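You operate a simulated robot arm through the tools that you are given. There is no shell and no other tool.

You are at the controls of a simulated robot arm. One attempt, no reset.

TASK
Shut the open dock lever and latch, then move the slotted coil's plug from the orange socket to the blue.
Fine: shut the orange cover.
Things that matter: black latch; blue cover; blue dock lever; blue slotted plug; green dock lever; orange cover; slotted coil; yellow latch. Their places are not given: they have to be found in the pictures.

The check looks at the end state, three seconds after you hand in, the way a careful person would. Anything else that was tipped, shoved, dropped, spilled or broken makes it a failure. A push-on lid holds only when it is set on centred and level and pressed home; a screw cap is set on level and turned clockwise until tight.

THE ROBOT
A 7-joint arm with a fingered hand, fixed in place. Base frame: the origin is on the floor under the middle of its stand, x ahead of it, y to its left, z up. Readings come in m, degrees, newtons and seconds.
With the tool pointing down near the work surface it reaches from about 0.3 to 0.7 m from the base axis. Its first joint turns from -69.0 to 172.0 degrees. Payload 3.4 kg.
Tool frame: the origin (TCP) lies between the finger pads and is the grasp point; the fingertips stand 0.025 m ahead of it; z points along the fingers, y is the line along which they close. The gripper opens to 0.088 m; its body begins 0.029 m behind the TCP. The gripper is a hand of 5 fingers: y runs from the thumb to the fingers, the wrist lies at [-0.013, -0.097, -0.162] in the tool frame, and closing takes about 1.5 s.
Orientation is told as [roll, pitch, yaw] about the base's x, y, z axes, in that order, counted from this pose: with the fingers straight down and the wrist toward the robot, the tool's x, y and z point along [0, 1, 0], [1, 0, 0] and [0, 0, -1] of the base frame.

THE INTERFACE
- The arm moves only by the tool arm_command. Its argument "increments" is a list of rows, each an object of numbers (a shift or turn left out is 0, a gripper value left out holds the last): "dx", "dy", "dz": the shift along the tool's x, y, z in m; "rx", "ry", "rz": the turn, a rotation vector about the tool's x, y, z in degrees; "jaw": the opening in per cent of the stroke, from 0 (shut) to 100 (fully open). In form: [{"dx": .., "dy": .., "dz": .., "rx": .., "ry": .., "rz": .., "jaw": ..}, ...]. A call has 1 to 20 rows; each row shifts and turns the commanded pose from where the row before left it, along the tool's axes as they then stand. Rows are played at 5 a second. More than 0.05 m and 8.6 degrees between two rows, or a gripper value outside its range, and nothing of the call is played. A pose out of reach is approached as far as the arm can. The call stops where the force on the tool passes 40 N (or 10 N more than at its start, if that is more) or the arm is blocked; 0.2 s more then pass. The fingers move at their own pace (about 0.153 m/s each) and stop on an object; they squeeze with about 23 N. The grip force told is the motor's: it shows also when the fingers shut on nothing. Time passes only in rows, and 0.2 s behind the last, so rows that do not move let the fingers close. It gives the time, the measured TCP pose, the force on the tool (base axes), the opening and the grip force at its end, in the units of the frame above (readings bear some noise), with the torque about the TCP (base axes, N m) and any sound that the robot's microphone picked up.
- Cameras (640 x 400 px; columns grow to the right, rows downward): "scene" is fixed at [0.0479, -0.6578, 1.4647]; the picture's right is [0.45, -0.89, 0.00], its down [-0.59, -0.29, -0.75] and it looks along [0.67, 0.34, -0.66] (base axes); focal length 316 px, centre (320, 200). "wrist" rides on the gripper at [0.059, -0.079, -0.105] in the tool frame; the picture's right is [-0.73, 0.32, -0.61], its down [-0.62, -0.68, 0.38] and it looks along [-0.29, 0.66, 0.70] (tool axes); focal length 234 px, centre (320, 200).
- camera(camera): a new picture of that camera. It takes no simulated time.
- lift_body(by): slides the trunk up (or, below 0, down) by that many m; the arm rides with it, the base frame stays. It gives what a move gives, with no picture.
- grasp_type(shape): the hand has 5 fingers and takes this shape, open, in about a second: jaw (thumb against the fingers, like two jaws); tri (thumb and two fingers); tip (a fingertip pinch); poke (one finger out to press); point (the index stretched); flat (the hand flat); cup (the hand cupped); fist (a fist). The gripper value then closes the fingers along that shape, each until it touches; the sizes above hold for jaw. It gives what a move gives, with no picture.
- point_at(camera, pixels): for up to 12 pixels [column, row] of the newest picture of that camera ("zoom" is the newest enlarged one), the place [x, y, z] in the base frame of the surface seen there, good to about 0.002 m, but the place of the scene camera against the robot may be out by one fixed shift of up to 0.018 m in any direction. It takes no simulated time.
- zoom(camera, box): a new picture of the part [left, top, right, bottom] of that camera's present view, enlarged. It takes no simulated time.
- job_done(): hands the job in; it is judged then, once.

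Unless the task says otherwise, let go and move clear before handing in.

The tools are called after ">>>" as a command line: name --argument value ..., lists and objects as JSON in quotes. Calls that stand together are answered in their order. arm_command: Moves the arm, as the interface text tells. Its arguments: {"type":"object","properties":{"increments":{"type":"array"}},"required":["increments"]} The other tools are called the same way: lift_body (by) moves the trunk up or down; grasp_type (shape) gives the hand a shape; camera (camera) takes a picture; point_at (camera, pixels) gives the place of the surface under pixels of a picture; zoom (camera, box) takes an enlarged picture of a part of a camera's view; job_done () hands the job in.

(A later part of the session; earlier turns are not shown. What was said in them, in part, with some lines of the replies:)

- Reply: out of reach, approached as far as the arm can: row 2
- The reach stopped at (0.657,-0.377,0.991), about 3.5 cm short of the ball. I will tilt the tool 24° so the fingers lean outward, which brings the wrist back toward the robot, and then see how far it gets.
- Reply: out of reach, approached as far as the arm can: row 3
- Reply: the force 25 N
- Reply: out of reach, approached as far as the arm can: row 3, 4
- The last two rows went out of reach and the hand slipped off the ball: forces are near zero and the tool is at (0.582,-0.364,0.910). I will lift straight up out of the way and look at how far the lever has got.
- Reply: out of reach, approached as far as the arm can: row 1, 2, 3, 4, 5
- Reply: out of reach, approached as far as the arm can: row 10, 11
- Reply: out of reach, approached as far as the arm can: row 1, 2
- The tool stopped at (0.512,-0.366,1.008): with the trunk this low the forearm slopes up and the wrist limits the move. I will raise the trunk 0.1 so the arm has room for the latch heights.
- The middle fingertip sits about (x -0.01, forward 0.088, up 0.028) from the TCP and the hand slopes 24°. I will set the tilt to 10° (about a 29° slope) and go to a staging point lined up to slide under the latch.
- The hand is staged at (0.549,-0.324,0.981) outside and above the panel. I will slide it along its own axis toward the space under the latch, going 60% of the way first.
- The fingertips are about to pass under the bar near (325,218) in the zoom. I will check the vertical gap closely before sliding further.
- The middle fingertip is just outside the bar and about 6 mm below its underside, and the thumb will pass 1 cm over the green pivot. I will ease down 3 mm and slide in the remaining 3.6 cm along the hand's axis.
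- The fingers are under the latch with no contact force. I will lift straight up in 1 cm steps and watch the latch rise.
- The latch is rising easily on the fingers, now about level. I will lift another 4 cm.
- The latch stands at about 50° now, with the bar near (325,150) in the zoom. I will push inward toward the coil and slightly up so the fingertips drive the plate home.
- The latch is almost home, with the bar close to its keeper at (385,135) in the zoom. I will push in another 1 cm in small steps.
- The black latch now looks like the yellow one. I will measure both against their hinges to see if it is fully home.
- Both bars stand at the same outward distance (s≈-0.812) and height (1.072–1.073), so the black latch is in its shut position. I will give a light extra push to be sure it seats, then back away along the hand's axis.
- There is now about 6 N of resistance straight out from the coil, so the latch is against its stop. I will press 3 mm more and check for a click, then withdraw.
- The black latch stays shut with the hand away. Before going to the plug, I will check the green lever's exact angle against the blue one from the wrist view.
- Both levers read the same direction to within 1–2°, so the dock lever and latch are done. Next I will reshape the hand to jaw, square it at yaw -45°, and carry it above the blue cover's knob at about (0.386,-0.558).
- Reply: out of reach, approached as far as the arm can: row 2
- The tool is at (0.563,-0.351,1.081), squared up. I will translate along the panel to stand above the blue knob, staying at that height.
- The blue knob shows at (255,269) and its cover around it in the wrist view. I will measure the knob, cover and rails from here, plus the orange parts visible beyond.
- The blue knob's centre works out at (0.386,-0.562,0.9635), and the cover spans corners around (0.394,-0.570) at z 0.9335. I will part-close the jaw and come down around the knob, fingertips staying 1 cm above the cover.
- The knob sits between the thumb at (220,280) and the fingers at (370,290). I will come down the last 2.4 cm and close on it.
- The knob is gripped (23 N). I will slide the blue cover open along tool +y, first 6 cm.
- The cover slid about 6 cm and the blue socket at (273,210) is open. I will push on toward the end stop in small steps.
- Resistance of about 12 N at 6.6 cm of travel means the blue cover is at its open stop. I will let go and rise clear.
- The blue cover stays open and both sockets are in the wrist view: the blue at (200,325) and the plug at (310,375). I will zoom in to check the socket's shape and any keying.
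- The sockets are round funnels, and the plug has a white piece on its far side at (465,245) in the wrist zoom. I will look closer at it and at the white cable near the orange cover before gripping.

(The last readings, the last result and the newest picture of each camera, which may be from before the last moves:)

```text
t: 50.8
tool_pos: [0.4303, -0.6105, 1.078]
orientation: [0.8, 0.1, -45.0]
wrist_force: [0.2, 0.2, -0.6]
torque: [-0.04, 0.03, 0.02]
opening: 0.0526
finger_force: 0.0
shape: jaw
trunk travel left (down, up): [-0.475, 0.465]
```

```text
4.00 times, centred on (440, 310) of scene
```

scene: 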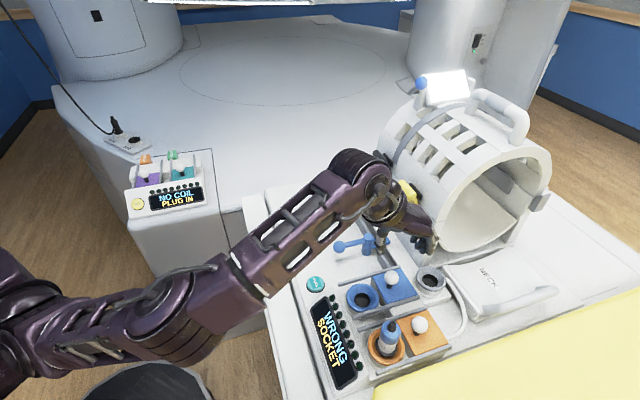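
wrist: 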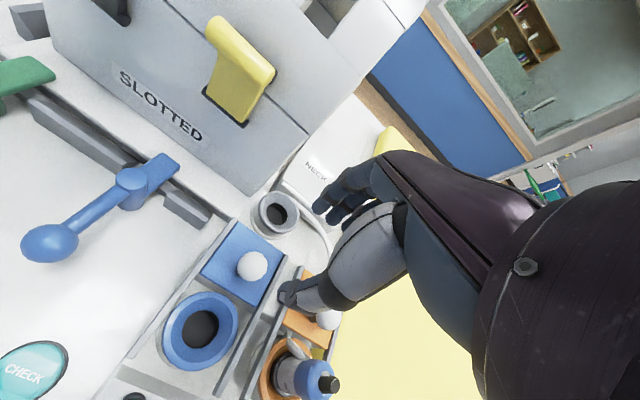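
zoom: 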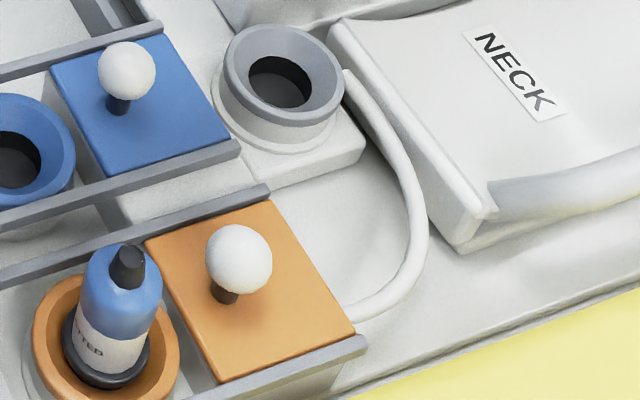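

The white piece is the plug's cable, coming from the black top and running down its far side under the orange cover. The orange knob is close on the +y side at yaw -45°, so I will approach nearer to yaw -85°, moving high above the plug first.

>>> arm_command --increments '[{"dx": -0.031, "dy": -0.0185, "dz": -0.005}, {"dx": -0.031, "dy": -0.0185, "dz": -0.005}, {"dx": -0.031, "dy": -0.0185}, {"rz": 8}, {"rz": 8}, {"rz": 8}, {"rz": 8}, {"rz": 8}, {}]'

>>> camera --camera "scene"

>>> camera --camera "wrist"

```text
t: 52.8
tool_pos: [0.3255, -0.638, 1.0863]
orientation: [0.6, 0.6, -85.1]
wrist_force: [0.9, -0.7, -0.5]
torque: [-0.02, -0.03, -0.01]
opening: 0.0523
finger_force: 0.1
shape: jaw
trunk travel left (down, up): [-0.475, 0.465]
```

```text
taken
```

scene: 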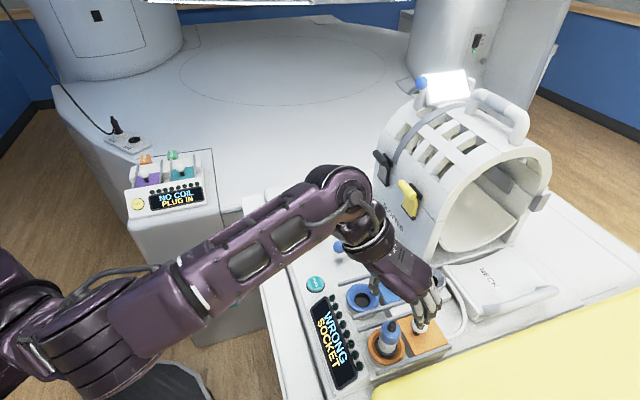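

```text
taken
```

wrist: 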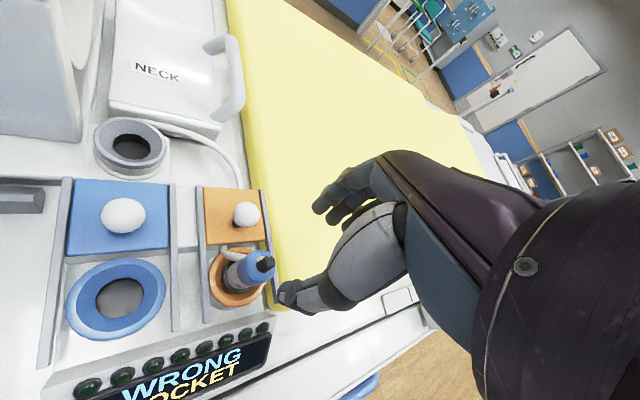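

Yaw -85° is reached, and the plug shows at (250,268). I will zoom in and measure the plug, its funnel and the orange knob from this side.

>>> zoom --camera "wrist" --box '[190, 180, 310, 320]'

```text
2.86 times, centred on (250, 250) of wrist
```

zoom: 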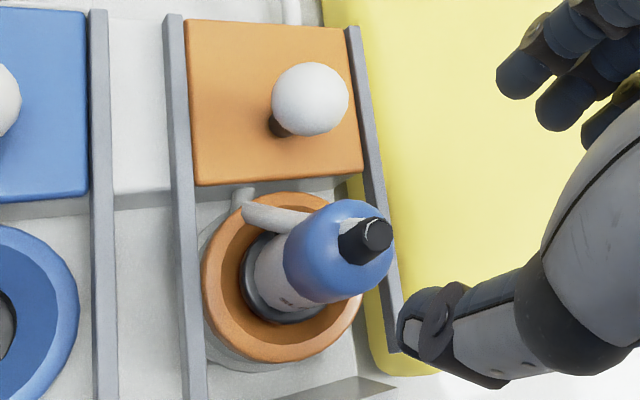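

>>> point_at --camera "zoom" --pixels '[[378, 232], [345, 245], [330, 270], [300, 275], [330, 205], [320, 300], [262, 270], [275, 205], [205, 280], [350, 310], [280, 355], [310, 98]]'

>>> point_at --camera "zoom" --pixels '[[255, 215], [250, 195], [290, 220], [350, 228], [270, 300], [380, 270], [305, 240], [245, 270], [320, 322], [195, 185], [360, 175], [170, 30]]'

```text
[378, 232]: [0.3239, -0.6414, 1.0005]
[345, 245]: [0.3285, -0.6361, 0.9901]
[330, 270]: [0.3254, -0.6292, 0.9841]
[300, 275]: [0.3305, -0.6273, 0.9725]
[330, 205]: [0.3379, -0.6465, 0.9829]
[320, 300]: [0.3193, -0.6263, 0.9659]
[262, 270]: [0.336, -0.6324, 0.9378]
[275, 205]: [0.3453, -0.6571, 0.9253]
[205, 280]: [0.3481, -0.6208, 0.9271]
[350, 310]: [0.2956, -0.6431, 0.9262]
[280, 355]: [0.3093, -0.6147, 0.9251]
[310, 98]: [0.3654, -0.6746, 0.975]
```

```text
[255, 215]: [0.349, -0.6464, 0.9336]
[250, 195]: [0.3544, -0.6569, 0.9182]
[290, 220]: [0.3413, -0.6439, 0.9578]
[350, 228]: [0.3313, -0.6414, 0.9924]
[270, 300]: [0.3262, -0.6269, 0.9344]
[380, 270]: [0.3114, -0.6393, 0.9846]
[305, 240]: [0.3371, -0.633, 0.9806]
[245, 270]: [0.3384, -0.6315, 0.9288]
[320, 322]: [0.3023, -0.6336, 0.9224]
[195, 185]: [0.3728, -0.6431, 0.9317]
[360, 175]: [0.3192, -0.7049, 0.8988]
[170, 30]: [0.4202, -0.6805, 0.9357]
```

The plug's axis comes out at (0.3236,-0.640) with its cap top at z≈1.000, and the blue socket is offset from it by about (+0.0695,+0.070). I will line up over the plug, open to about 5.7 cm, and come down to just above the cap to check.

>>> arm_command --increments '[{"dx": -0.0045, "dy": 0.0016, "jaw": 66}, {"dz": 0.025}, {"dz": 0.025}, {}, {}]'

>>> camera --camera "wrist"

>>> zoom --camera "scene" --box '[330, 240, 470, 370]'

```text
t: 54.0
tool_pos: [0.3207, -0.6399, 1.0353]
orientation: [0.5, 0.5, -85.0]
wrist_force: [0.0, -0.6, -0.3]
torque: [-0.01, -0.04, 0.02]
opening: 0.0577
finger_force: 0.0
shape: jaw
trunk travel left (down, up): [-0.475, 0.465]
```

```text
taken
```

wrist: 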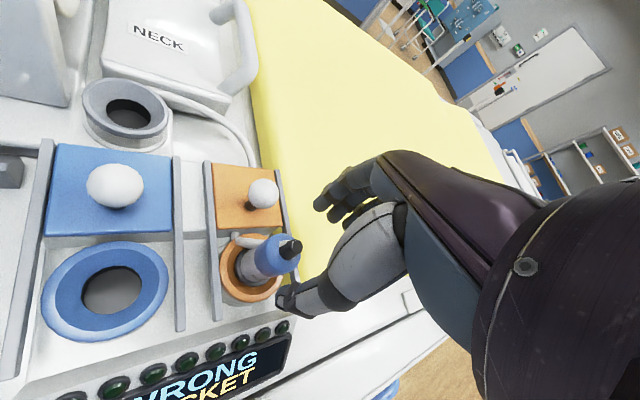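

```text
3.08 times, centred on (400, 305) of scene
```

zoom: 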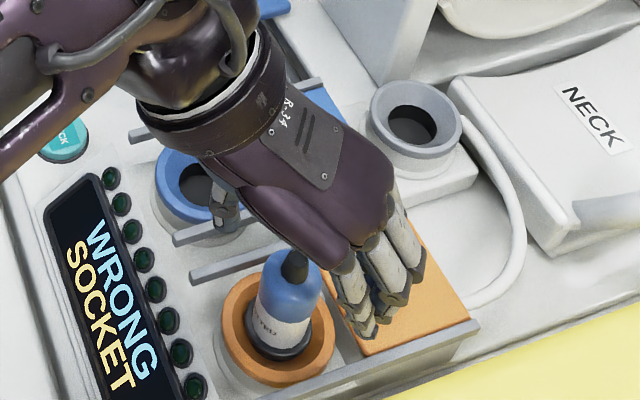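

Projecting the grip point to the plug's height gives pixel (281,257) in the wrist view, right on the blue dome, so the alignment is good. I will come down 5.7 cm around the plug.

>>> arm_command --increments '[{"dz": 0.015}, {"dz": 0.015}, {"dz": 0.014}, {"dz": 0.013}, {}]'

>>> camera --camera "wrist"

>>> zoom --camera "scene" --box '[330, 240, 470, 370]'

```text
t: 55.1
tool_pos: [0.3219, -0.638, 0.9795]
orientation: [0.7, 0.5, -85.0]
wrist_force: [-0.8, -0.9, -0.2]
torque: [0.0, 0.0, 0.0]
opening: 0.0576
finger_force: 0.1
shape: jaw
trunk travel left (down, up): [-0.475, 0.465]
```

```text
taken
```

wrist: 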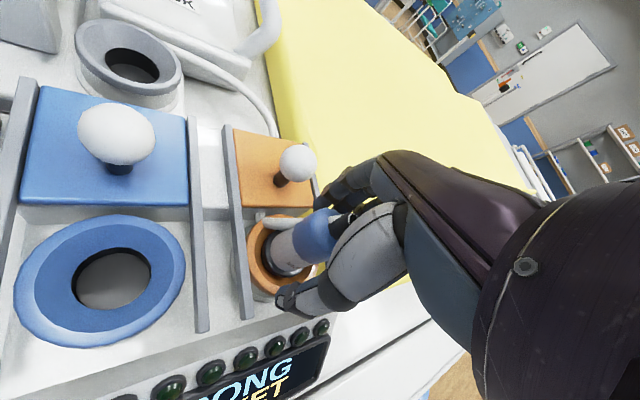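

```text
3.08 times, centred on (400, 305) of scene
```

zoom: 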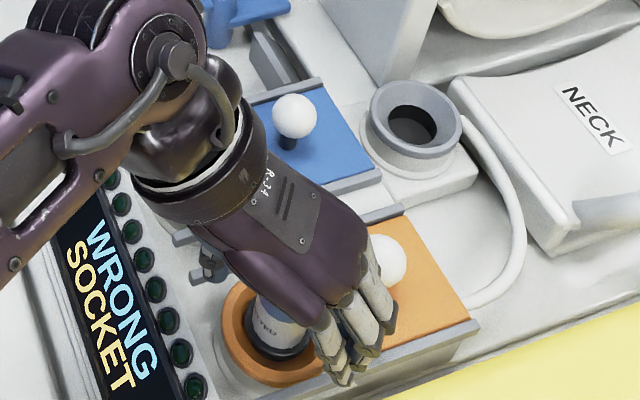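

The plug stands between thumb and fingers with no contact yet. I will close on it and let the grip settle.

>>> arm_command --increments '[{"dy": 0.0015, "jaw": 30}, {"jaw": 20}, {"jaw": 0}, {}, {}, {}, {}]'

>>> camera --camera "wrist"

>>> zoom --camera "scene" --box '[330, 240, 470, 370]'

```text
t: 56.8
tool_pos: [0.3236, -0.6392, 0.9781]
orientation: [0.6, 0.6, -85.0]
wrist_force: [-1.7, 1.8, -2.1]
torque: [0.05, 0.02, 0.02]
opening: 0.0207
finger_force: 23.4
shape: jaw
trunk travel left (down, up): [-0.475, 0.465]
```

```text
taken
```

wrist: 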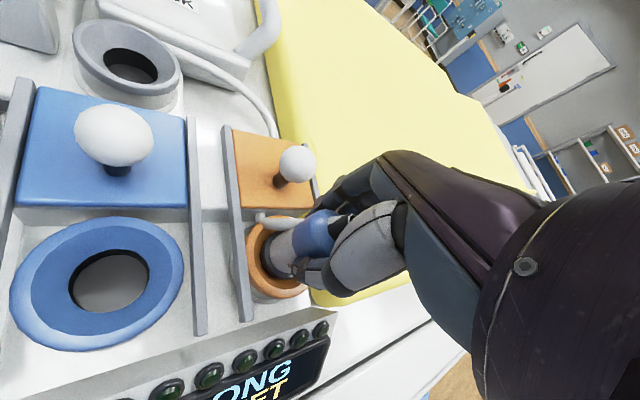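

```text
3.08 times, centred on (400, 305) of scene
```

zoom: 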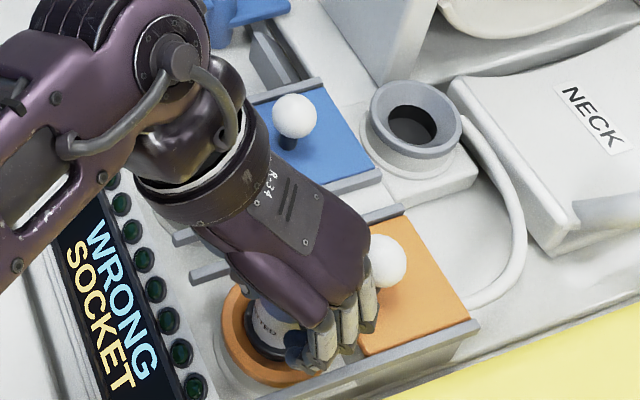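

The plug is gripped with 23 N. I will pull straight up slowly and watch the force and whether the plug comes along.

>>> arm_command --increments '[{"dz": -0.004}, {"dz": -0.006}, {"dz": -0.008}, {"dz": -0.008}, {}]'

>>> camera --camera "wrist"

>>> zoom --camera "scene" --box '[330, 240, 470, 370]'

```text
t: 58.0
tool_pos: [0.3219, -0.6403, 1.0048]
orientation: [0.6, 0.5, -85.0]
wrist_force: [0.6, -0.6, -0.7]
torque: [-0.01, -0.01, -0.02]
opening: 0.0203
finger_force: 22.9
shape: jaw
trunk travel left (down, up): [-0.475, 0.465]
```

```text
taken
```

wrist: 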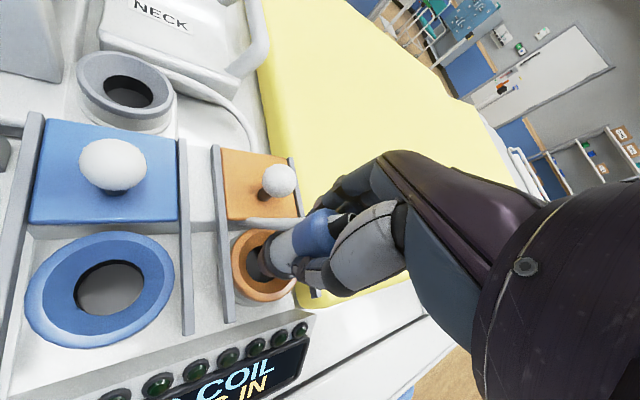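

```text
3.08 times, centred on (400, 305) of scene
```

zoom: 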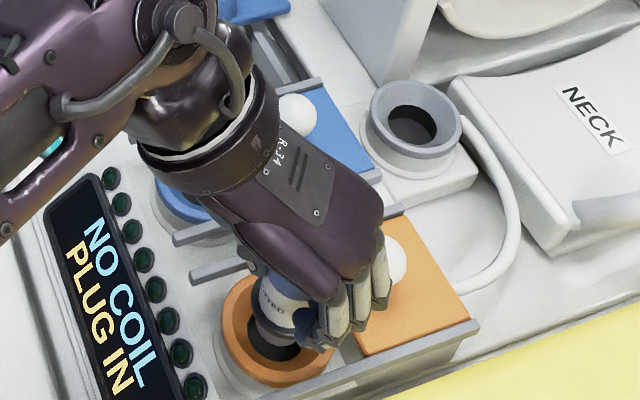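

The plug is out and the display now reads "NO COIL PLUG IN". I will lift further until its pin is clear of the funnels and rails.

>>> arm_command --increments '[{"dz": -0.015}, {"dz": -0.015}, {"dz": -0.015}, {}]'

>>> camera --camera "wrist"

>>> zoom --camera "scene" --box '[330, 220, 470, 370]'

```text
t: 59.0
tool_pos: [0.3208, -0.6405, 1.0499]
orientation: [0.5, 0.7, -85.0]
wrist_force: [-0.1, 0.3, -1.5]
torque: [-0.01, 0.0, 0.03]
opening: 0.0203
finger_force: 22.8
shape: jaw
trunk travel left (down, up): [-0.475, 0.465]
```

```text
taken
```

wrist: 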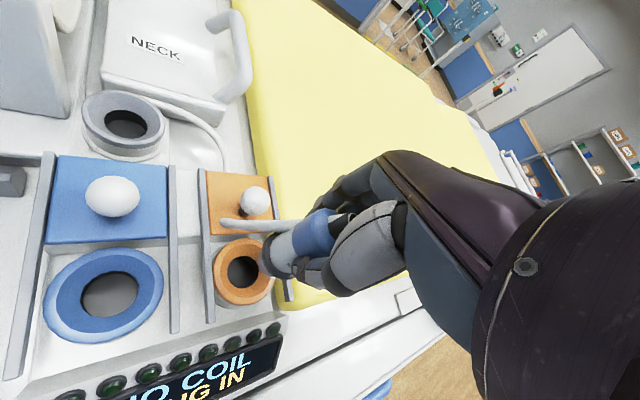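

```text
2.67 times, centred on (400, 295) of scene
```

zoom: 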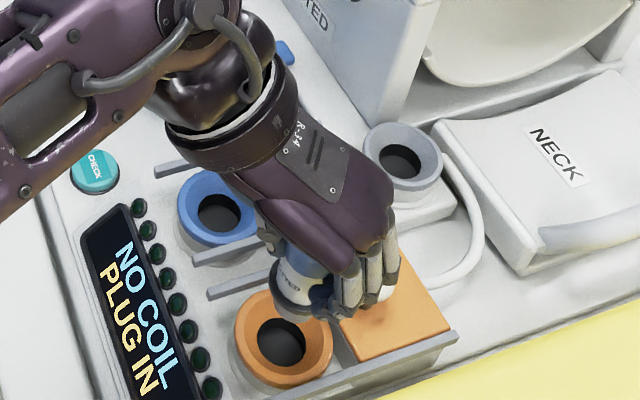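

The plug is clear of the sockets, and both funnels show no damage. I will zoom in to see the plug's lower end and how the cable now hangs.

>>> zoom --camera "wrist" --box '[180, 170, 360, 320]'

>>> zoom --camera "scene" --box '[380, 270, 450, 340]'

```text
2.67 times, centred on (270, 245) of wrist
```

zoom: 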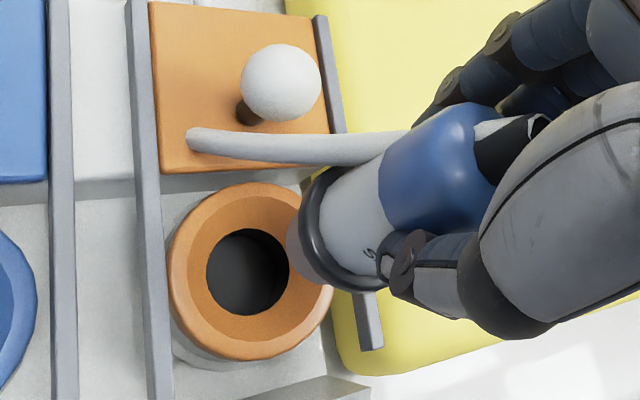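

```text
5.71 times, centred on (415, 305) of scene
```

zoom: 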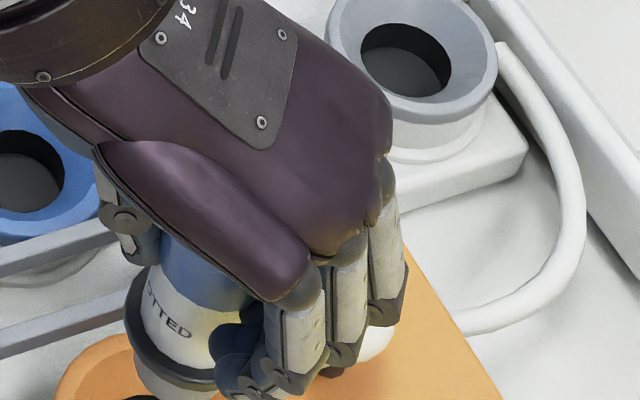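

The plug hangs close to vertical in the grip and the cable is following freely. I will carry it across to above the blue socket at about (0.393,-0.569), keeping the same turn.

>>> arm_command --increments '[{"dx": 0.0196, "dy": -0.0162}, {"dx": 0.0196, "dy": -0.0162}, {"dx": 0.0195, "dy": -0.0162}, {"dx": 0.0195, "dy": -0.0161}, {}, {}]'

>>> camera --camera "wrist"

>>> zoom --camera "scene" --box '[320, 220, 460, 350]'

```text
t: 60.4
tool_pos: [0.3939, -0.567, 1.0503]
orientation: [0.5, 0.5, -85.0]
wrist_force: [0.2, 0.3, -1.0]
torque: [0.0, 0.0, 0.0]
opening: 0.0205
finger_force: 23.1
shape: jaw
trunk travel left (down, up): [-0.475, 0.465]
```

```text
taken
```

wrist: 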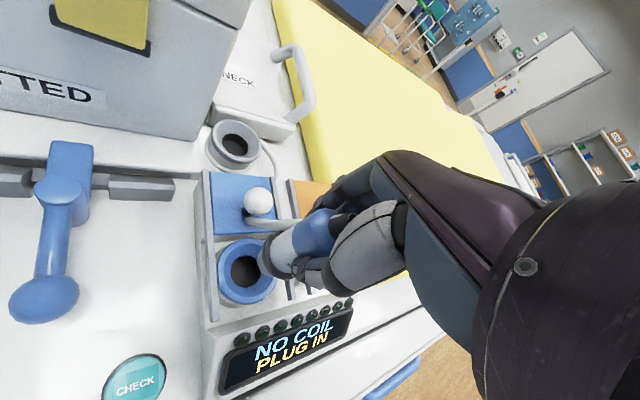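

```text
3.08 times, centred on (390, 285) of scene
```

zoom: 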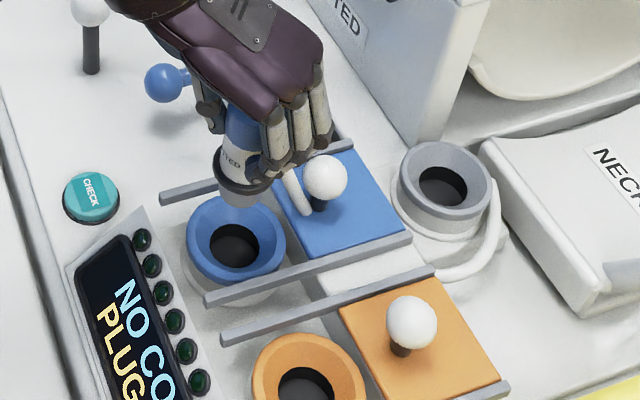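

The blue socket appears at the same place in the wrist view, (245,270), as the orange one did right after lifting. I will zoom with the same box to compare precisely.

>>> zoom --camera "wrist" --box '[180, 170, 360, 320]'

>>> zoom --camera "scene" --box '[350, 230, 430, 310]'

```text
2.67 times, centred on (270, 245) of wrist
```

zoom: 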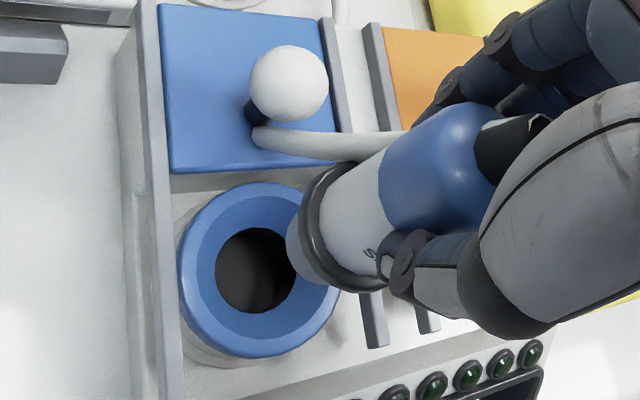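

```text
5.00 times, centred on (390, 270) of scene
```

zoom: 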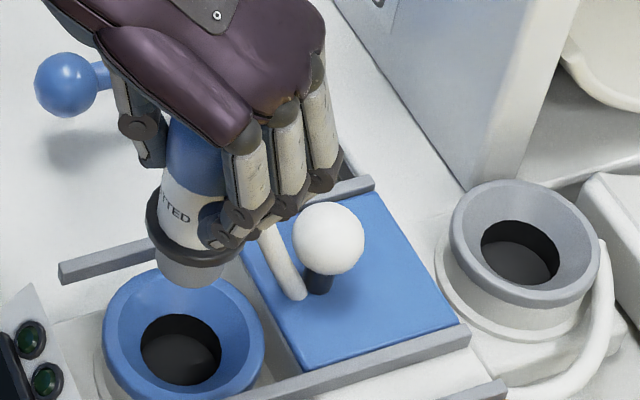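

The comparison puts the plug within about 2 mm of the socket axis, needing a +1.7 mm shift along tool y. I will correct that and lower the first 4 cm.

>>> arm_command --increments '[{"dy": 0.0017}, {"dz": 0.014}, {"dz": 0.013}, {"dz": 0.013}, {}, {}]'

>>> zoom --camera "wrist" --box '[180, 170, 360, 320]'

>>> zoom --camera "scene" --box '[340, 240, 430, 320]'

```text
t: 61.8
tool_pos: [0.3949, -0.5707, 1.0123]
orientation: [0.5, 0.5, -85.0]
wrist_force: [0.2, -0.7, -1.3]
torque: [0.01, 0.02, 0.0]
opening: 0.0205
finger_force: 23.1
shape: jaw
trunk travel left (down, up): [-0.475, 0.465]
```

```text
2.67 times, centred on (270, 245) of wrist
```

zoom: 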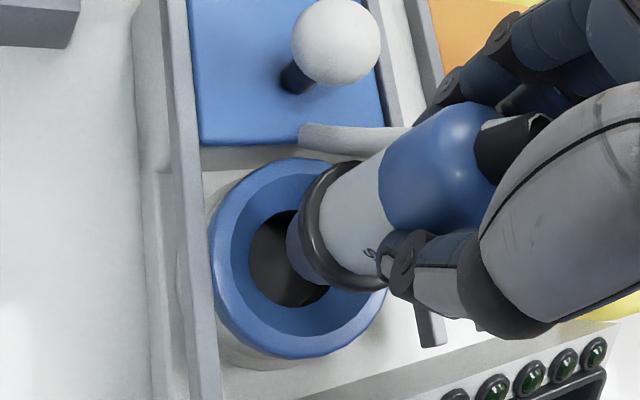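

```text
5.00 times, centred on (385, 280) of scene
```

zoom: 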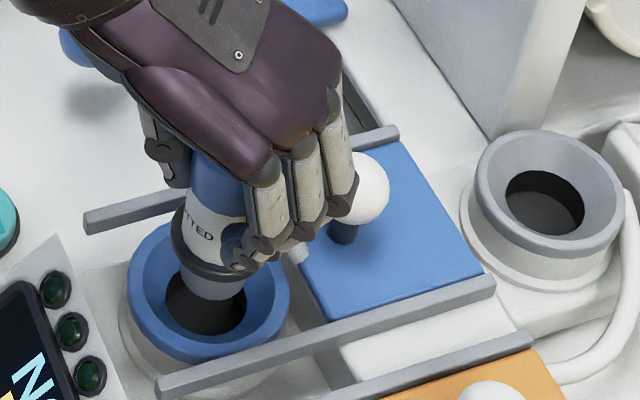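

The plug's nose at (212,285) sits right over the hole at (208,300) in the scene zoom. I will trim about 1 mm and lower it in small steps into the socket.

>>> arm_command --increments '[{"dx": -0.0012, "dy": -0.001}, {"dz": 0.006}, {"dz": 0.006}, {"dz": 0.006}, {}]'

>>> zoom --camera "wrist" --box '[180, 170, 360, 320]'

>>> zoom --camera "scene" --box '[340, 240, 430, 320]'

```text
t: 63.0
tool_pos: [0.3932, -0.57, 0.993]
orientation: [0.6, 0.5, -85.0]
wrist_force: [0.6, -0.8, -1.5]
torque: [0.01, -0.02, -0.03]
opening: 0.0205
finger_force: 23.1
shape: jaw
trunk travel left (down, up): [-0.475, 0.465]
```

```text
2.67 times, centred on (270, 245) of wrist
```

zoom: 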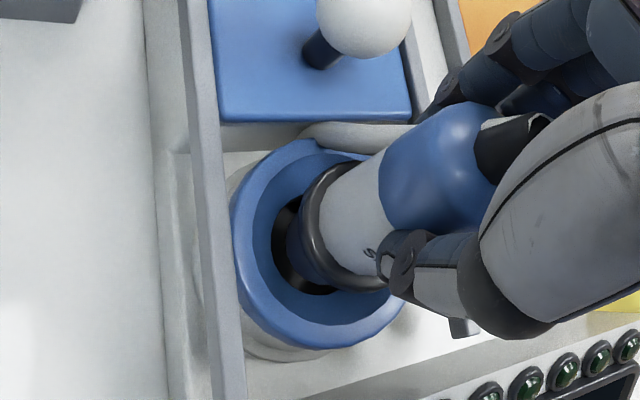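

```text
5.00 times, centred on (385, 280) of scene
```

zoom: 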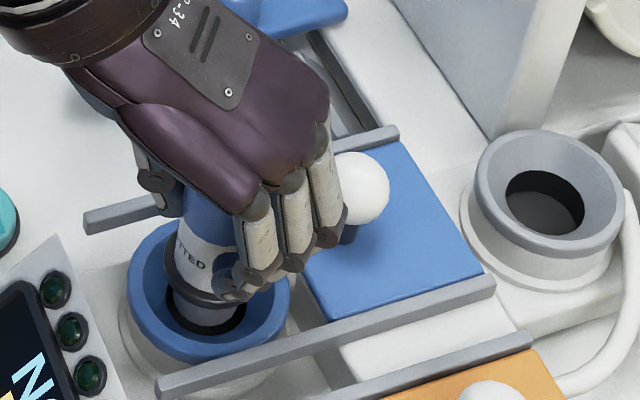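

The nose is in the hole with no side force (z 0.993, about 1.5 cm to go). I will lower on gently and watch the force.

>>> arm_command --increments '[{"dz": 0.005}, {"dz": 0.005}, {"dz": 0.004}, {}]'

>>> zoom --camera "wrist" --box '[180, 170, 360, 320]'

>>> zoom --camera "scene" --box '[310, 240, 430, 360]'

```text
t: 64.0
tool_pos: [0.3928, -0.5678, 0.979]
orientation: [0.8, 0.6, -85.0]
wrist_force: [0.7, 0.2, -1.8]
torque: [-0.01, 0.01, 0.0]
opening: 0.0205
finger_force: 23.7
shape: jaw
trunk travel left (down, up): [-0.475, 0.465]
```

```text
2.67 times, centred on (270, 245) of wrist
```

zoom: 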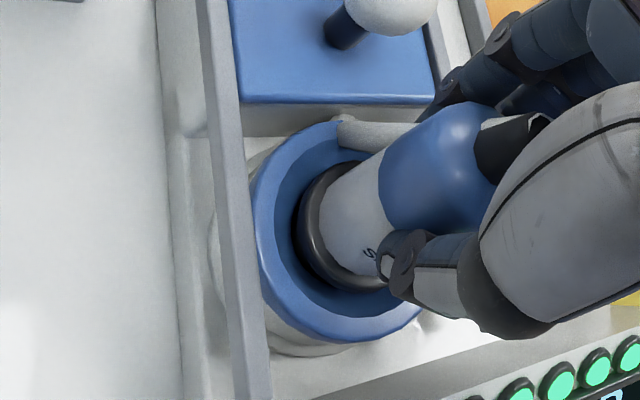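

```text
3.33 times, centred on (370, 300) of scene
```

zoom: 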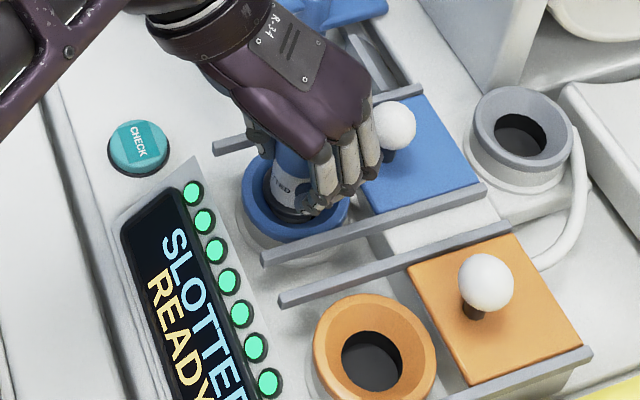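

The display now reads "SLOTTED READY" with all lamps green, so the plug is recognised. I will press a few millimetres more to make sure it is fully home.

>>> arm_command --increments '[{"dz": 0.002}, {"dz": 0.002}, {}]'

```text
t: 64.8
tool_pos: [0.3928, -0.5679, 0.9787]
orientation: [0.7, 0.4, -85.0]
wrist_force: [1.1, -3.9, 12.1]
torque: [-0.13, -0.03, -0.01]
opening: 0.0216
finger_force: 23.3
shape: jaw
trunk travel left (down, up): [-0.475, 0.465]
```

It is seated: 12 N upward with no further travel at z 0.979. I will relax the push, open the hand and rise straight up.

>>> arm_command --increments '[{"dz": -0.003}, {"jaw": 66}, {}, {}, {}, {"dz": -0.012}, {"dz": -0.02}, {"dz": -0.03}, {"dz": -0.03}, {}]'

>>> camera --camera "wrist"

>>> camera --camera "scene"

```text
t: 67.0
tool_pos: [0.3916, -0.568, 1.071]
orientation: [0.5, 0.7, -85.0]
wrist_force: [0.9, -0.3, 0.5]
torque: [-0.03, -0.01, -0.02]
opening: 0.058
finger_force: 0.1
shape: jaw
trunk travel left (down, up): [-0.475, 0.465]
```

```text
taken
```

wrist: 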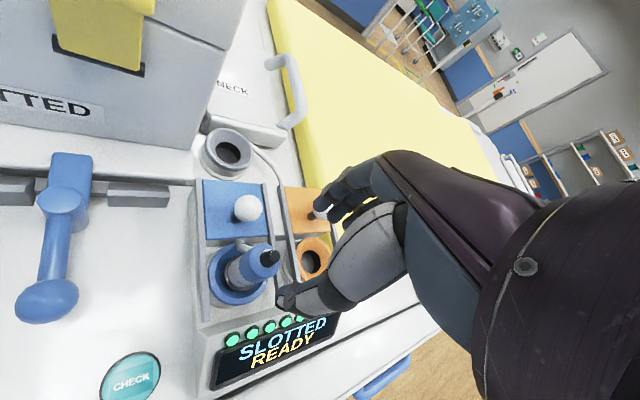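

```text
taken
```

scene: 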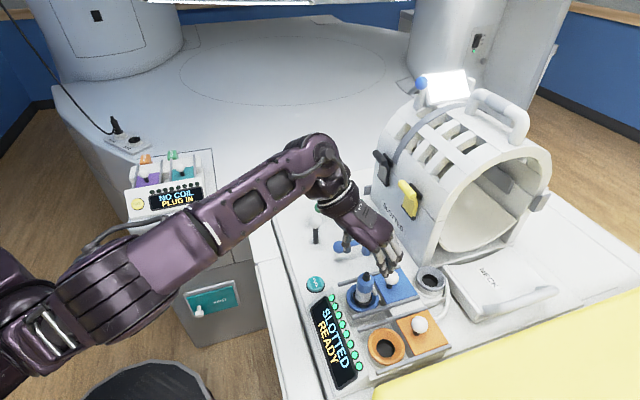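

The plug stays upright in the blue socket and the display keeps "SLOTTED READY". Next is the orange cover, so I will move above its knob at about (0.365,-0.681) and turn to yaw -60°.

>>> arm_command --increments '[{"dx": -0.0092, "dy": 0.0276, "dz": -0.003}, {"dx": -0.0092, "dy": 0.0276, "dz": -0.003}, {"dx": -0.0092, "dy": 0.0276}, {"dx": -0.0091, "dy": 0.0277}, {"rz": -8.3}, {"rz": -8.3}, {"rz": -8.3}, {}]'

>>> camera --camera "wrist"

>>> zoom --camera "scene" --box '[320, 220, 480, 370]'

```text
t: 68.8
tool_pos: [0.3648, -0.6829, 1.0743]
orientation: [0.8, 0.2, -60.0]
wrist_force: [0.1, 0.2, -0.4]
torque: [0.03, 0.03, -0.01]
opening: 0.0579
finger_force: 0.1
shape: jaw
trunk travel left (down, up): [-0.475, 0.465]
```

```text
taken
```

wrist: 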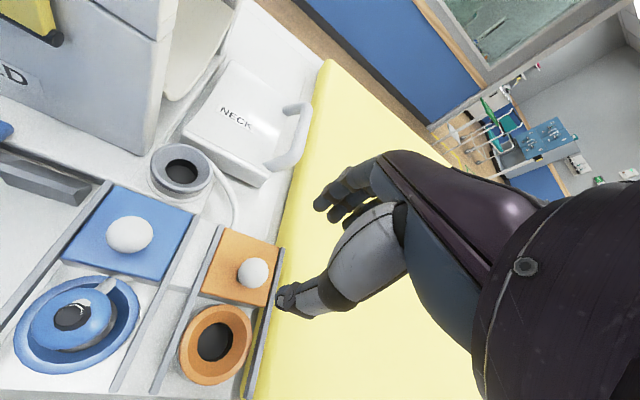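

```text
2.67 times, centred on (400, 295) of scene
```

zoom: 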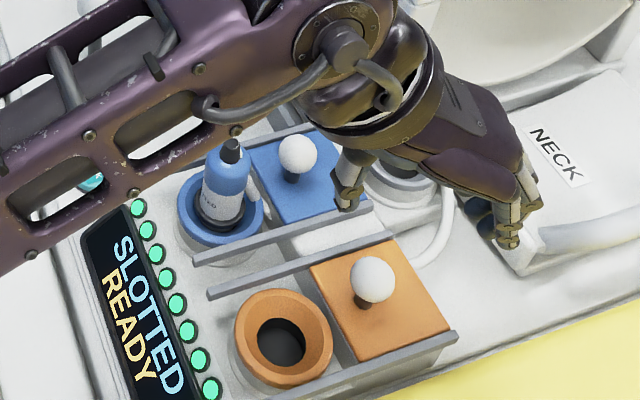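

The orange knob shows at (254,271) in the wrist view. I will measure it, the rails and the forearm's gap to the plug before coming down.

>>> point_at --camera "wrist" --pixels '[[254, 271], [225, 232], [275, 248], [205, 293], [262, 303], [217, 345], [72, 315], [130, 235]]'

>>> zoom --camera "scene" --box '[320, 220, 480, 370]'

>>> point_at --camera "zoom" --pixels '[[215, 115], [130, 195], [300, 110], [345, 200], [390, 110], [230, 145], [505, 235], [350, 165]]'

```text
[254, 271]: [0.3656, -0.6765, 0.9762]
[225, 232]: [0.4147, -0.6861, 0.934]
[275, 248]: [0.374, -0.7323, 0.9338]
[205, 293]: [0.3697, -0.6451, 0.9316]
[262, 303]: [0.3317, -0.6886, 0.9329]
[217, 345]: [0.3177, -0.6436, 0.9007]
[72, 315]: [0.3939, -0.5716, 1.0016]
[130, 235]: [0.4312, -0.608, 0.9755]
```

```text
2.67 times, centred on (400, 295) of scene
```

zoom: 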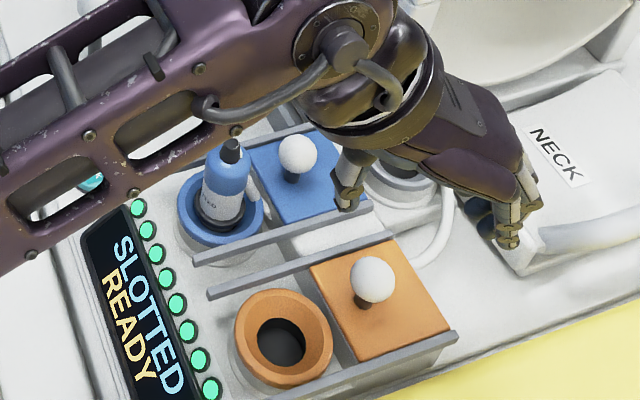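

```text
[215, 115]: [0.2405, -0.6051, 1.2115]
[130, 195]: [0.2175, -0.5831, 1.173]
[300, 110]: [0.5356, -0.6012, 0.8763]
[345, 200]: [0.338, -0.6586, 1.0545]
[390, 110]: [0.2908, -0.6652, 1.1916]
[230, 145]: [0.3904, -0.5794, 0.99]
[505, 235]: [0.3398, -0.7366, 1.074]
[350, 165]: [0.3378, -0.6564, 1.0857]
```

The knob centre is (0.365,-0.682,0.9636), directly under the tool, and the forearm is well above the plug. I will come down around the knob.

>>> arm_command --increments '[{"dz": 0.03, "jaw": 60}, {"dz": 0.03}, {"dz": 0.02}, {"dz": 0.015}, {}]'

>>> zoom --camera "scene" --box '[320, 220, 480, 370]'

>>> camera --camera "wrist"

```text
t: 70.0
tool_pos: [0.3662, -0.6825, 0.981]
orientation: [0.5, 0.1, -60.1]
wrist_force: [0.2, 0.2, 0.2]
torque: [-0.01, 0.0, -0.07]
opening: 0.0531
finger_force: 0.0
shape: jaw
trunk travel left (down, up): [-0.475, 0.465]
```

```text
2.67 times, centred on (400, 295) of scene
```

zoom: 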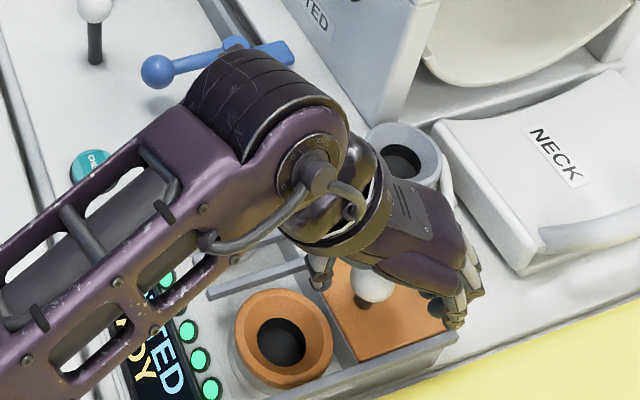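

```text
taken
```

wrist: 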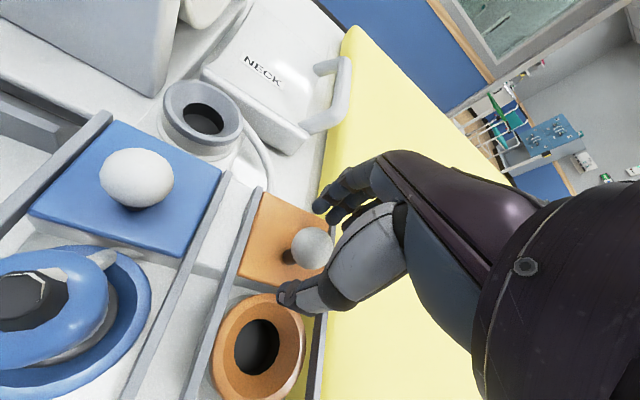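

The knob is between thumb and fingers. I will lower the last 1.2 cm and close on it.

>>> arm_command --increments '[{"dz": 0.012}, {"jaw": 10}, {}, {}, {}, {}, {}]'

>>> zoom --camera "wrist" --box '[180, 150, 400, 350]'

```text
t: 71.5
tool_pos: [0.3668, -0.6805, 0.97]
orientation: [0.7, 0.2, -60.1]
wrist_force: [-1.5, 2.6, -1.2]
torque: [0.04, -0.03, -0.05]
opening: 0.0094
finger_force: 0.0
shape: jaw
trunk travel left (down, up): [-0.475, 0.465]
```

```text
2.00 times, centred on (290, 250) of wrist
```

zoom: 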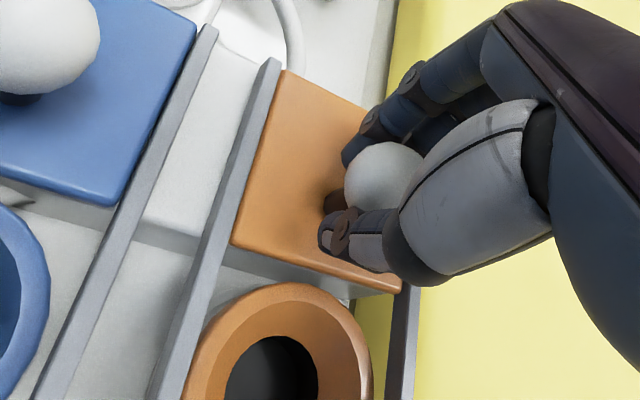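

The fingers have caged the knob but not squeezed it yet (0 N at 9.4 mm). I will close fully to get a firm grip.

>>> arm_command --increments '[{"jaw": 0}, {}, {}, {}]'

>>> zoom --camera "wrist" --box '[180, 150, 400, 350]'

```text
t: 72.5
tool_pos: [0.3665, -0.6801, 0.9674]
orientation: [0.7, 0.4, -60.1]
wrist_force: [-5.7, 12.8, -15.9]
torque: [0.05, -0.02, 0.0]
opening: 0.0128
finger_force: 22.6
shape: jaw
trunk travel left (down, up): [-0.475, 0.465]
```

```text
2.00 times, centred on (290, 250) of wrist
```

zoom: 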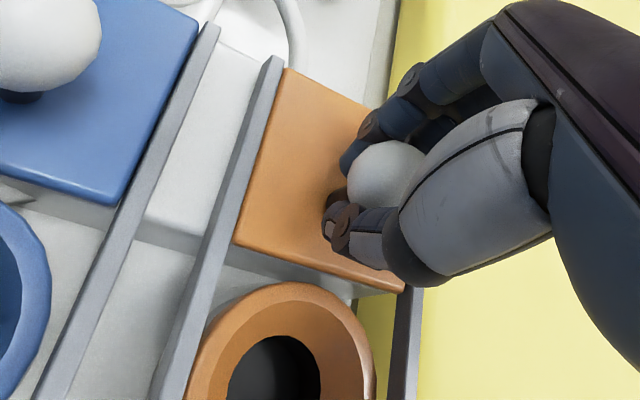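

The knob is firmly held now. I will slide the orange cover toward shut, along (-0.707,+0.707), first 6 cm.

>>> arm_command --increments '[{"dx": -0.0026, "dy": -0.00965}, {"dx": -0.0026, "dy": -0.00965}, {"dx": -0.0026, "dy": -0.00965}, {"dx": -0.0026, "dy": -0.00965}, {"dx": -0.0026, "dy": -0.00965}, {"dx": -0.0026, "dy": -0.00965}, {}]'

>>> camera --camera "wrist"

>>> zoom --camera "scene" --box '[320, 220, 480, 370]'

```text
t: 74.2
tool_pos: [0.3258, -0.641, 0.9674]
orientation: [0.7, 0.3, -60.1]
wrist_force: [1.0, 3.3, -7.8]
torque: [-0.09, -0.01, 0.02]
opening: 0.0129
finger_force: 22.8
shape: jaw
trunk travel left (down, up): [-0.475, 0.465]
```

```text
taken
```

wrist: 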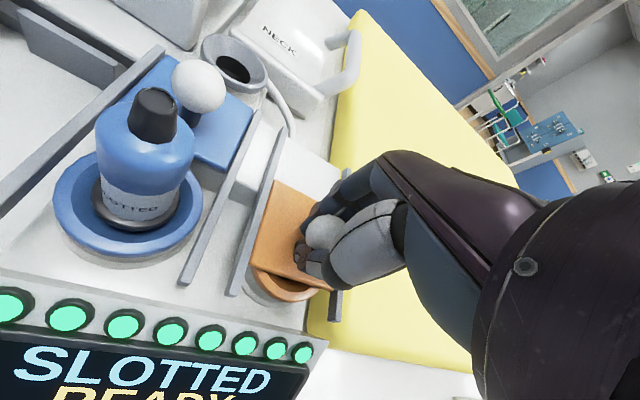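

```text
2.67 times, centred on (400, 295) of scene
```

zoom: 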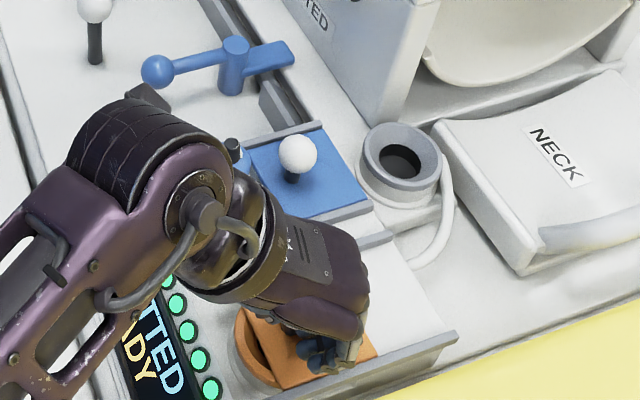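

The cover has moved about 5.7 cm. I will pull the remaining centimetre in small steps until it meets its stop.

>>> arm_command --increments '[{"dx": -0.0013, "dy": -0.0048}, {"dx": -0.0013, "dy": -0.0048}, {"dx": -0.0008, "dy": -0.0029}, {}]'

>>> camera --camera "wrist"

>>> zoom --camera "scene" --box '[340, 270, 460, 390]'

```text
t: 75.2
tool_pos: [0.3162, -0.6311, 0.967]
orientation: [0.8, 0.4, -60.1]
wrist_force: [1.8, 3.3, -10.9]
torque: [-0.04, 0.0, 0.0]
opening: 0.0127
finger_force: 23.7
shape: jaw
trunk travel left (down, up): [-0.475, 0.465]
```

```text
taken
```

wrist: 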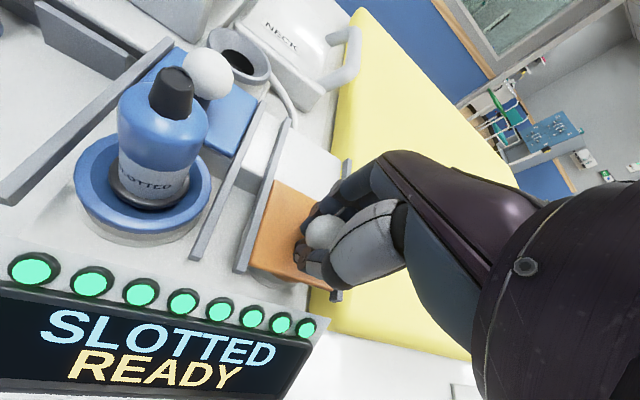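

```text
3.33 times, centred on (400, 330) of scene
```

zoom: 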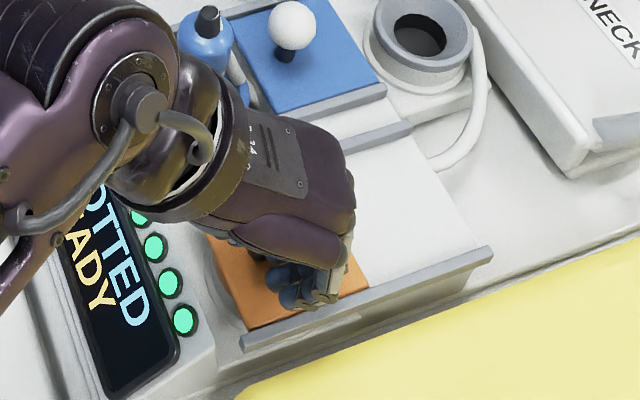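

The cover looks fully over the orange socket, but no stop force shows yet. I will nudge 3 mm more to see if it meets a stop.

>>> arm_command --increments '[{"dx": -0.0008, "dy": -0.0029}, {}]'

```text
t: 75.8
tool_pos: [0.3135, -0.6294, 0.9675]
orientation: [0.7, 0.3, -60.1]
wrist_force: [5.0, -0.1, -6.7]
torque: [-0.1, -0.03, 0.03]
opening: 0.0124
finger_force: 22.6
shape: jaw
trunk travel left (down, up): [-0.475, 0.465]
```

A little resistance (5 N) appears now. I will let go, rise clear, and compare the cover's position with how the shut blue cover sat on its rails.

>>> arm_command --increments '[{"jaw": 60}, {}, {}, {}, {"dz": -0.02}, {"dz": -0.03}, {"dz": -0.03}, {"dz": -0.03}, {}]'

>>> camera --camera "wrist"

>>> camera --camera "scene"

```text
t: 77.8
tool_pos: [0.3122, -0.6309, 1.0778]
orientation: [0.7, 0.3, -60.1]
wrist_force: [0.2, -0.3, 1.0]
torque: [-0.02, 0.03, 0.01]
opening: 0.0526
finger_force: 0.0
shape: jaw
trunk travel left (down, up): [-0.475, 0.465]
```

```text
taken
```

wrist: 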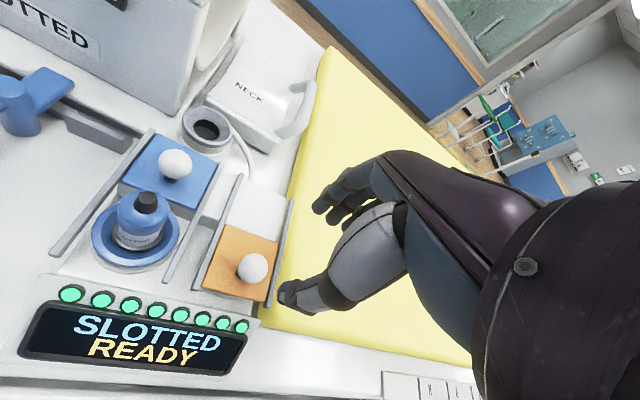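

```text
taken
```

scene: 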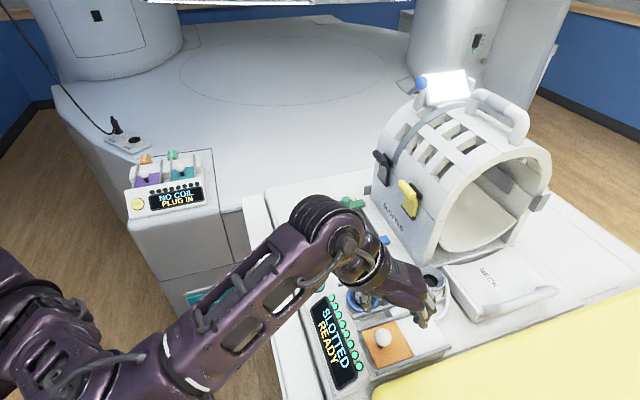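

>>> zoom --camera "scene" --box '[300, 270, 476, 380]'

>>> point_at --camera "wrist" --pixels '[[252, 268], [225, 228], [277, 243], [205, 287], [266, 300], [197, 288], [272, 305]]'

>>> zoom --camera "wrist" --box '[180, 180, 320, 320]'

```text
3.64 times, centred on (388, 325) of scene
```

zoom: 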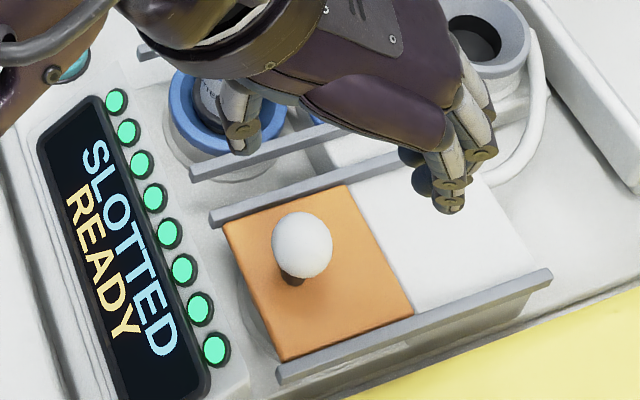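

```text
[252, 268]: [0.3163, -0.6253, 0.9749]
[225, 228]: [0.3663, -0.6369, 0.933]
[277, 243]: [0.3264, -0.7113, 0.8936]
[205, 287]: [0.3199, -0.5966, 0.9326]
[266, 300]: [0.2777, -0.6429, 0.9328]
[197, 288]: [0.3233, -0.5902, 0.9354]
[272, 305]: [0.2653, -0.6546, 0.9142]
```

```text
2.86 times, centred on (250, 250) of wrist
```

zoom: 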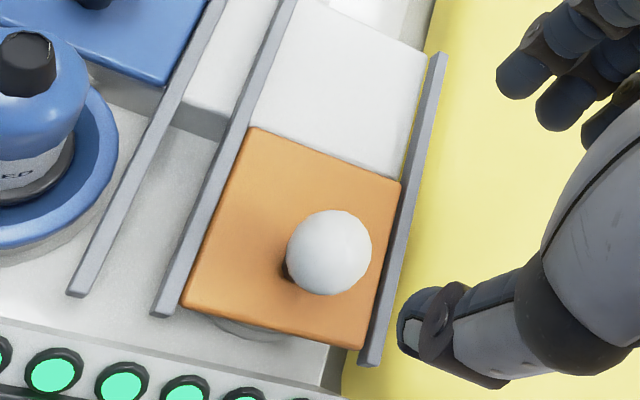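

The orange cover now sits on its rails just as the blue one did when shut, with corners within 2–4 mm on the closed side. I will raise the trunk and draw the arm back for a final check of everything.

>>> lift_body --by 0.12

>>> arm_command --increments '[{"dy": -0.03}, {"dy": -0.03}, {"dy": -0.03}, {"dy": -0.03}, {"dy": -0.03}, {"dy": -0.03}, {}]'

>>> camera --camera "scene"

>>> camera --camera "wrist"

```text
t: 79.2
tool_pos: [0.3135, -0.6311, 1.1983]
orientation: [0.7, 0.3, -60.1]
wrist_force: [-0.2, 0.7, -0.2]
torque: [-0.03, 0.03, -0.01]
opening: 0.0526
finger_force: 0.1
shape: jaw
trunk travel left (down, up): [-0.595, 0.345]
```

```text
t: 80.8
tool_pos: [0.2259, -0.4749, 1.1989]
orientation: [0.8, 0.2, -60.1]
wrist_force: [0.2, -0.5, -0.1]
torque: [0.0, 0.0, -0.03]
opening: 0.0526
finger_force: 0.1
shape: jaw
trunk travel left (down, up): [-0.595, 0.345]
```

```text
taken
```

scene: 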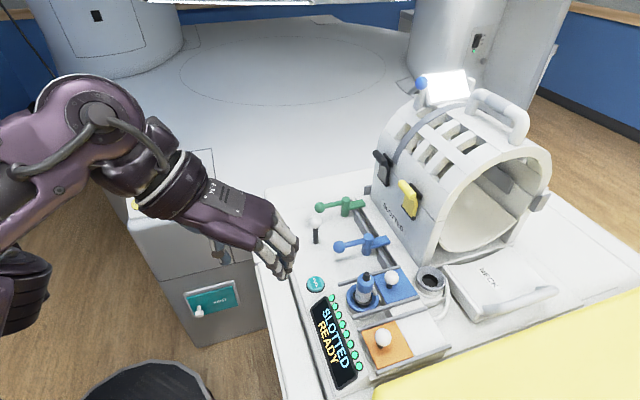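

```text
taken
```

wrist: 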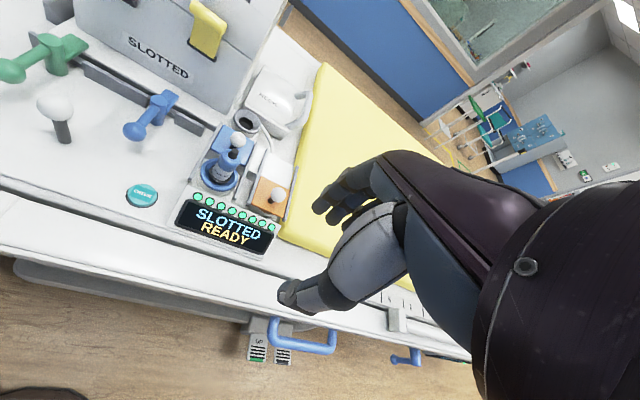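

The arm is clear and the display reads "SLOTTED READY". I will zoom in on each part for a last check: levers, latches, plug, covers and the neighbours.

>>> zoom --camera "scene" --box '[300, 260, 476, 370]'

>>> zoom --camera "scene" --box '[290, 140, 450, 260]'

>>> point_at --camera "zoom" --pixels '[[375, 75], [385, 155], [460, 190], [478, 245], [120, 272], [222, 238], [190, 318], [310, 290], [100, 285], [372, 62], [384, 85], [455, 205]]'

```text
3.64 times, centred on (388, 315) of scene
```

zoom: 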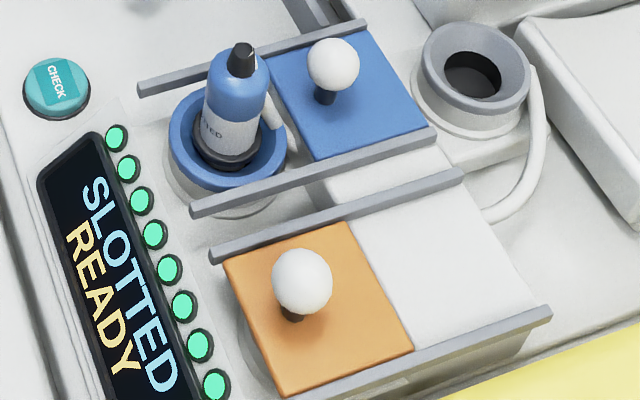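

```text
3.33 times, centred on (370, 200) of scene
```

zoom: 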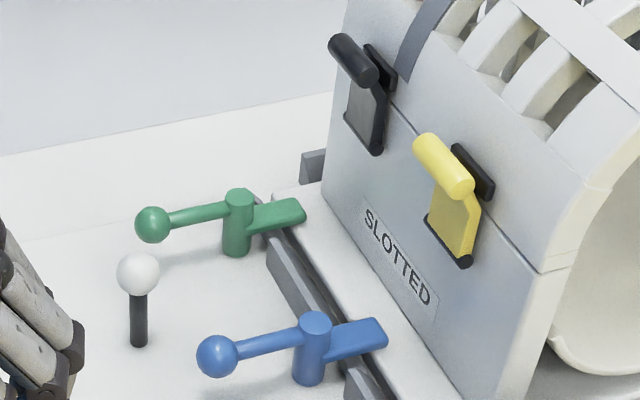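

```text
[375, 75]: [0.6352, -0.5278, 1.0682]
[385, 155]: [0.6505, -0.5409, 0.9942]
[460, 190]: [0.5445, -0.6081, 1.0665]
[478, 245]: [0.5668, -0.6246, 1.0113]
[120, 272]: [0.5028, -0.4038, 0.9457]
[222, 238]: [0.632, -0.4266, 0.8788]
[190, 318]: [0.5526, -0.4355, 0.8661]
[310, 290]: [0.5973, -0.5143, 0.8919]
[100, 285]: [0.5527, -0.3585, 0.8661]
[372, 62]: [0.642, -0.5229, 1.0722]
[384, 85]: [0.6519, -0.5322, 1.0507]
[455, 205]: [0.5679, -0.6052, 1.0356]
```

The final pictures show the green lever square to the rail like the blue one and the black latch folded flat like the yellow. The plug stands upright in the blue socket with "SLOTTED READY" and green lamps, and the orange cover is over its socket. The joystick, CHECK button and other parts are where they were, so I am handing in.

>>> job_done

```text
The job is handed in.
```

The job is handed in, and the last pictures show every part of the task in place. I haven't seen the result of the check itself.

- **Green dock lever:** it is shut. Its handle points the same way as the blue lever's to within about 2°.
- **Black latch:** it is shut and stays up against the coil on its own. Its bar stands at the same height and distance from the wall as the yellow one.
- **Slotted plug:** it is pressed home in the blue socket. The display changed from "WRONG SOCKET" to "SLOTTED READY" and all the lamps turned green.
- **Orange cover:** it is slid over the orange socket. It sits on its rails within a few millimetres of where the blue cover sat when shut.
- **Blue cover:** I slid it to its open stop to uncover the blue socket, and left it open because the plug is now there.

The hand slipped off the green lever's ball near the end of its swing. The lever still ended up in its shut position, and I saw no sign that anything else was touched. The joystick and the CHECK button look just as they did at the start, and the arm is drawn back clear.
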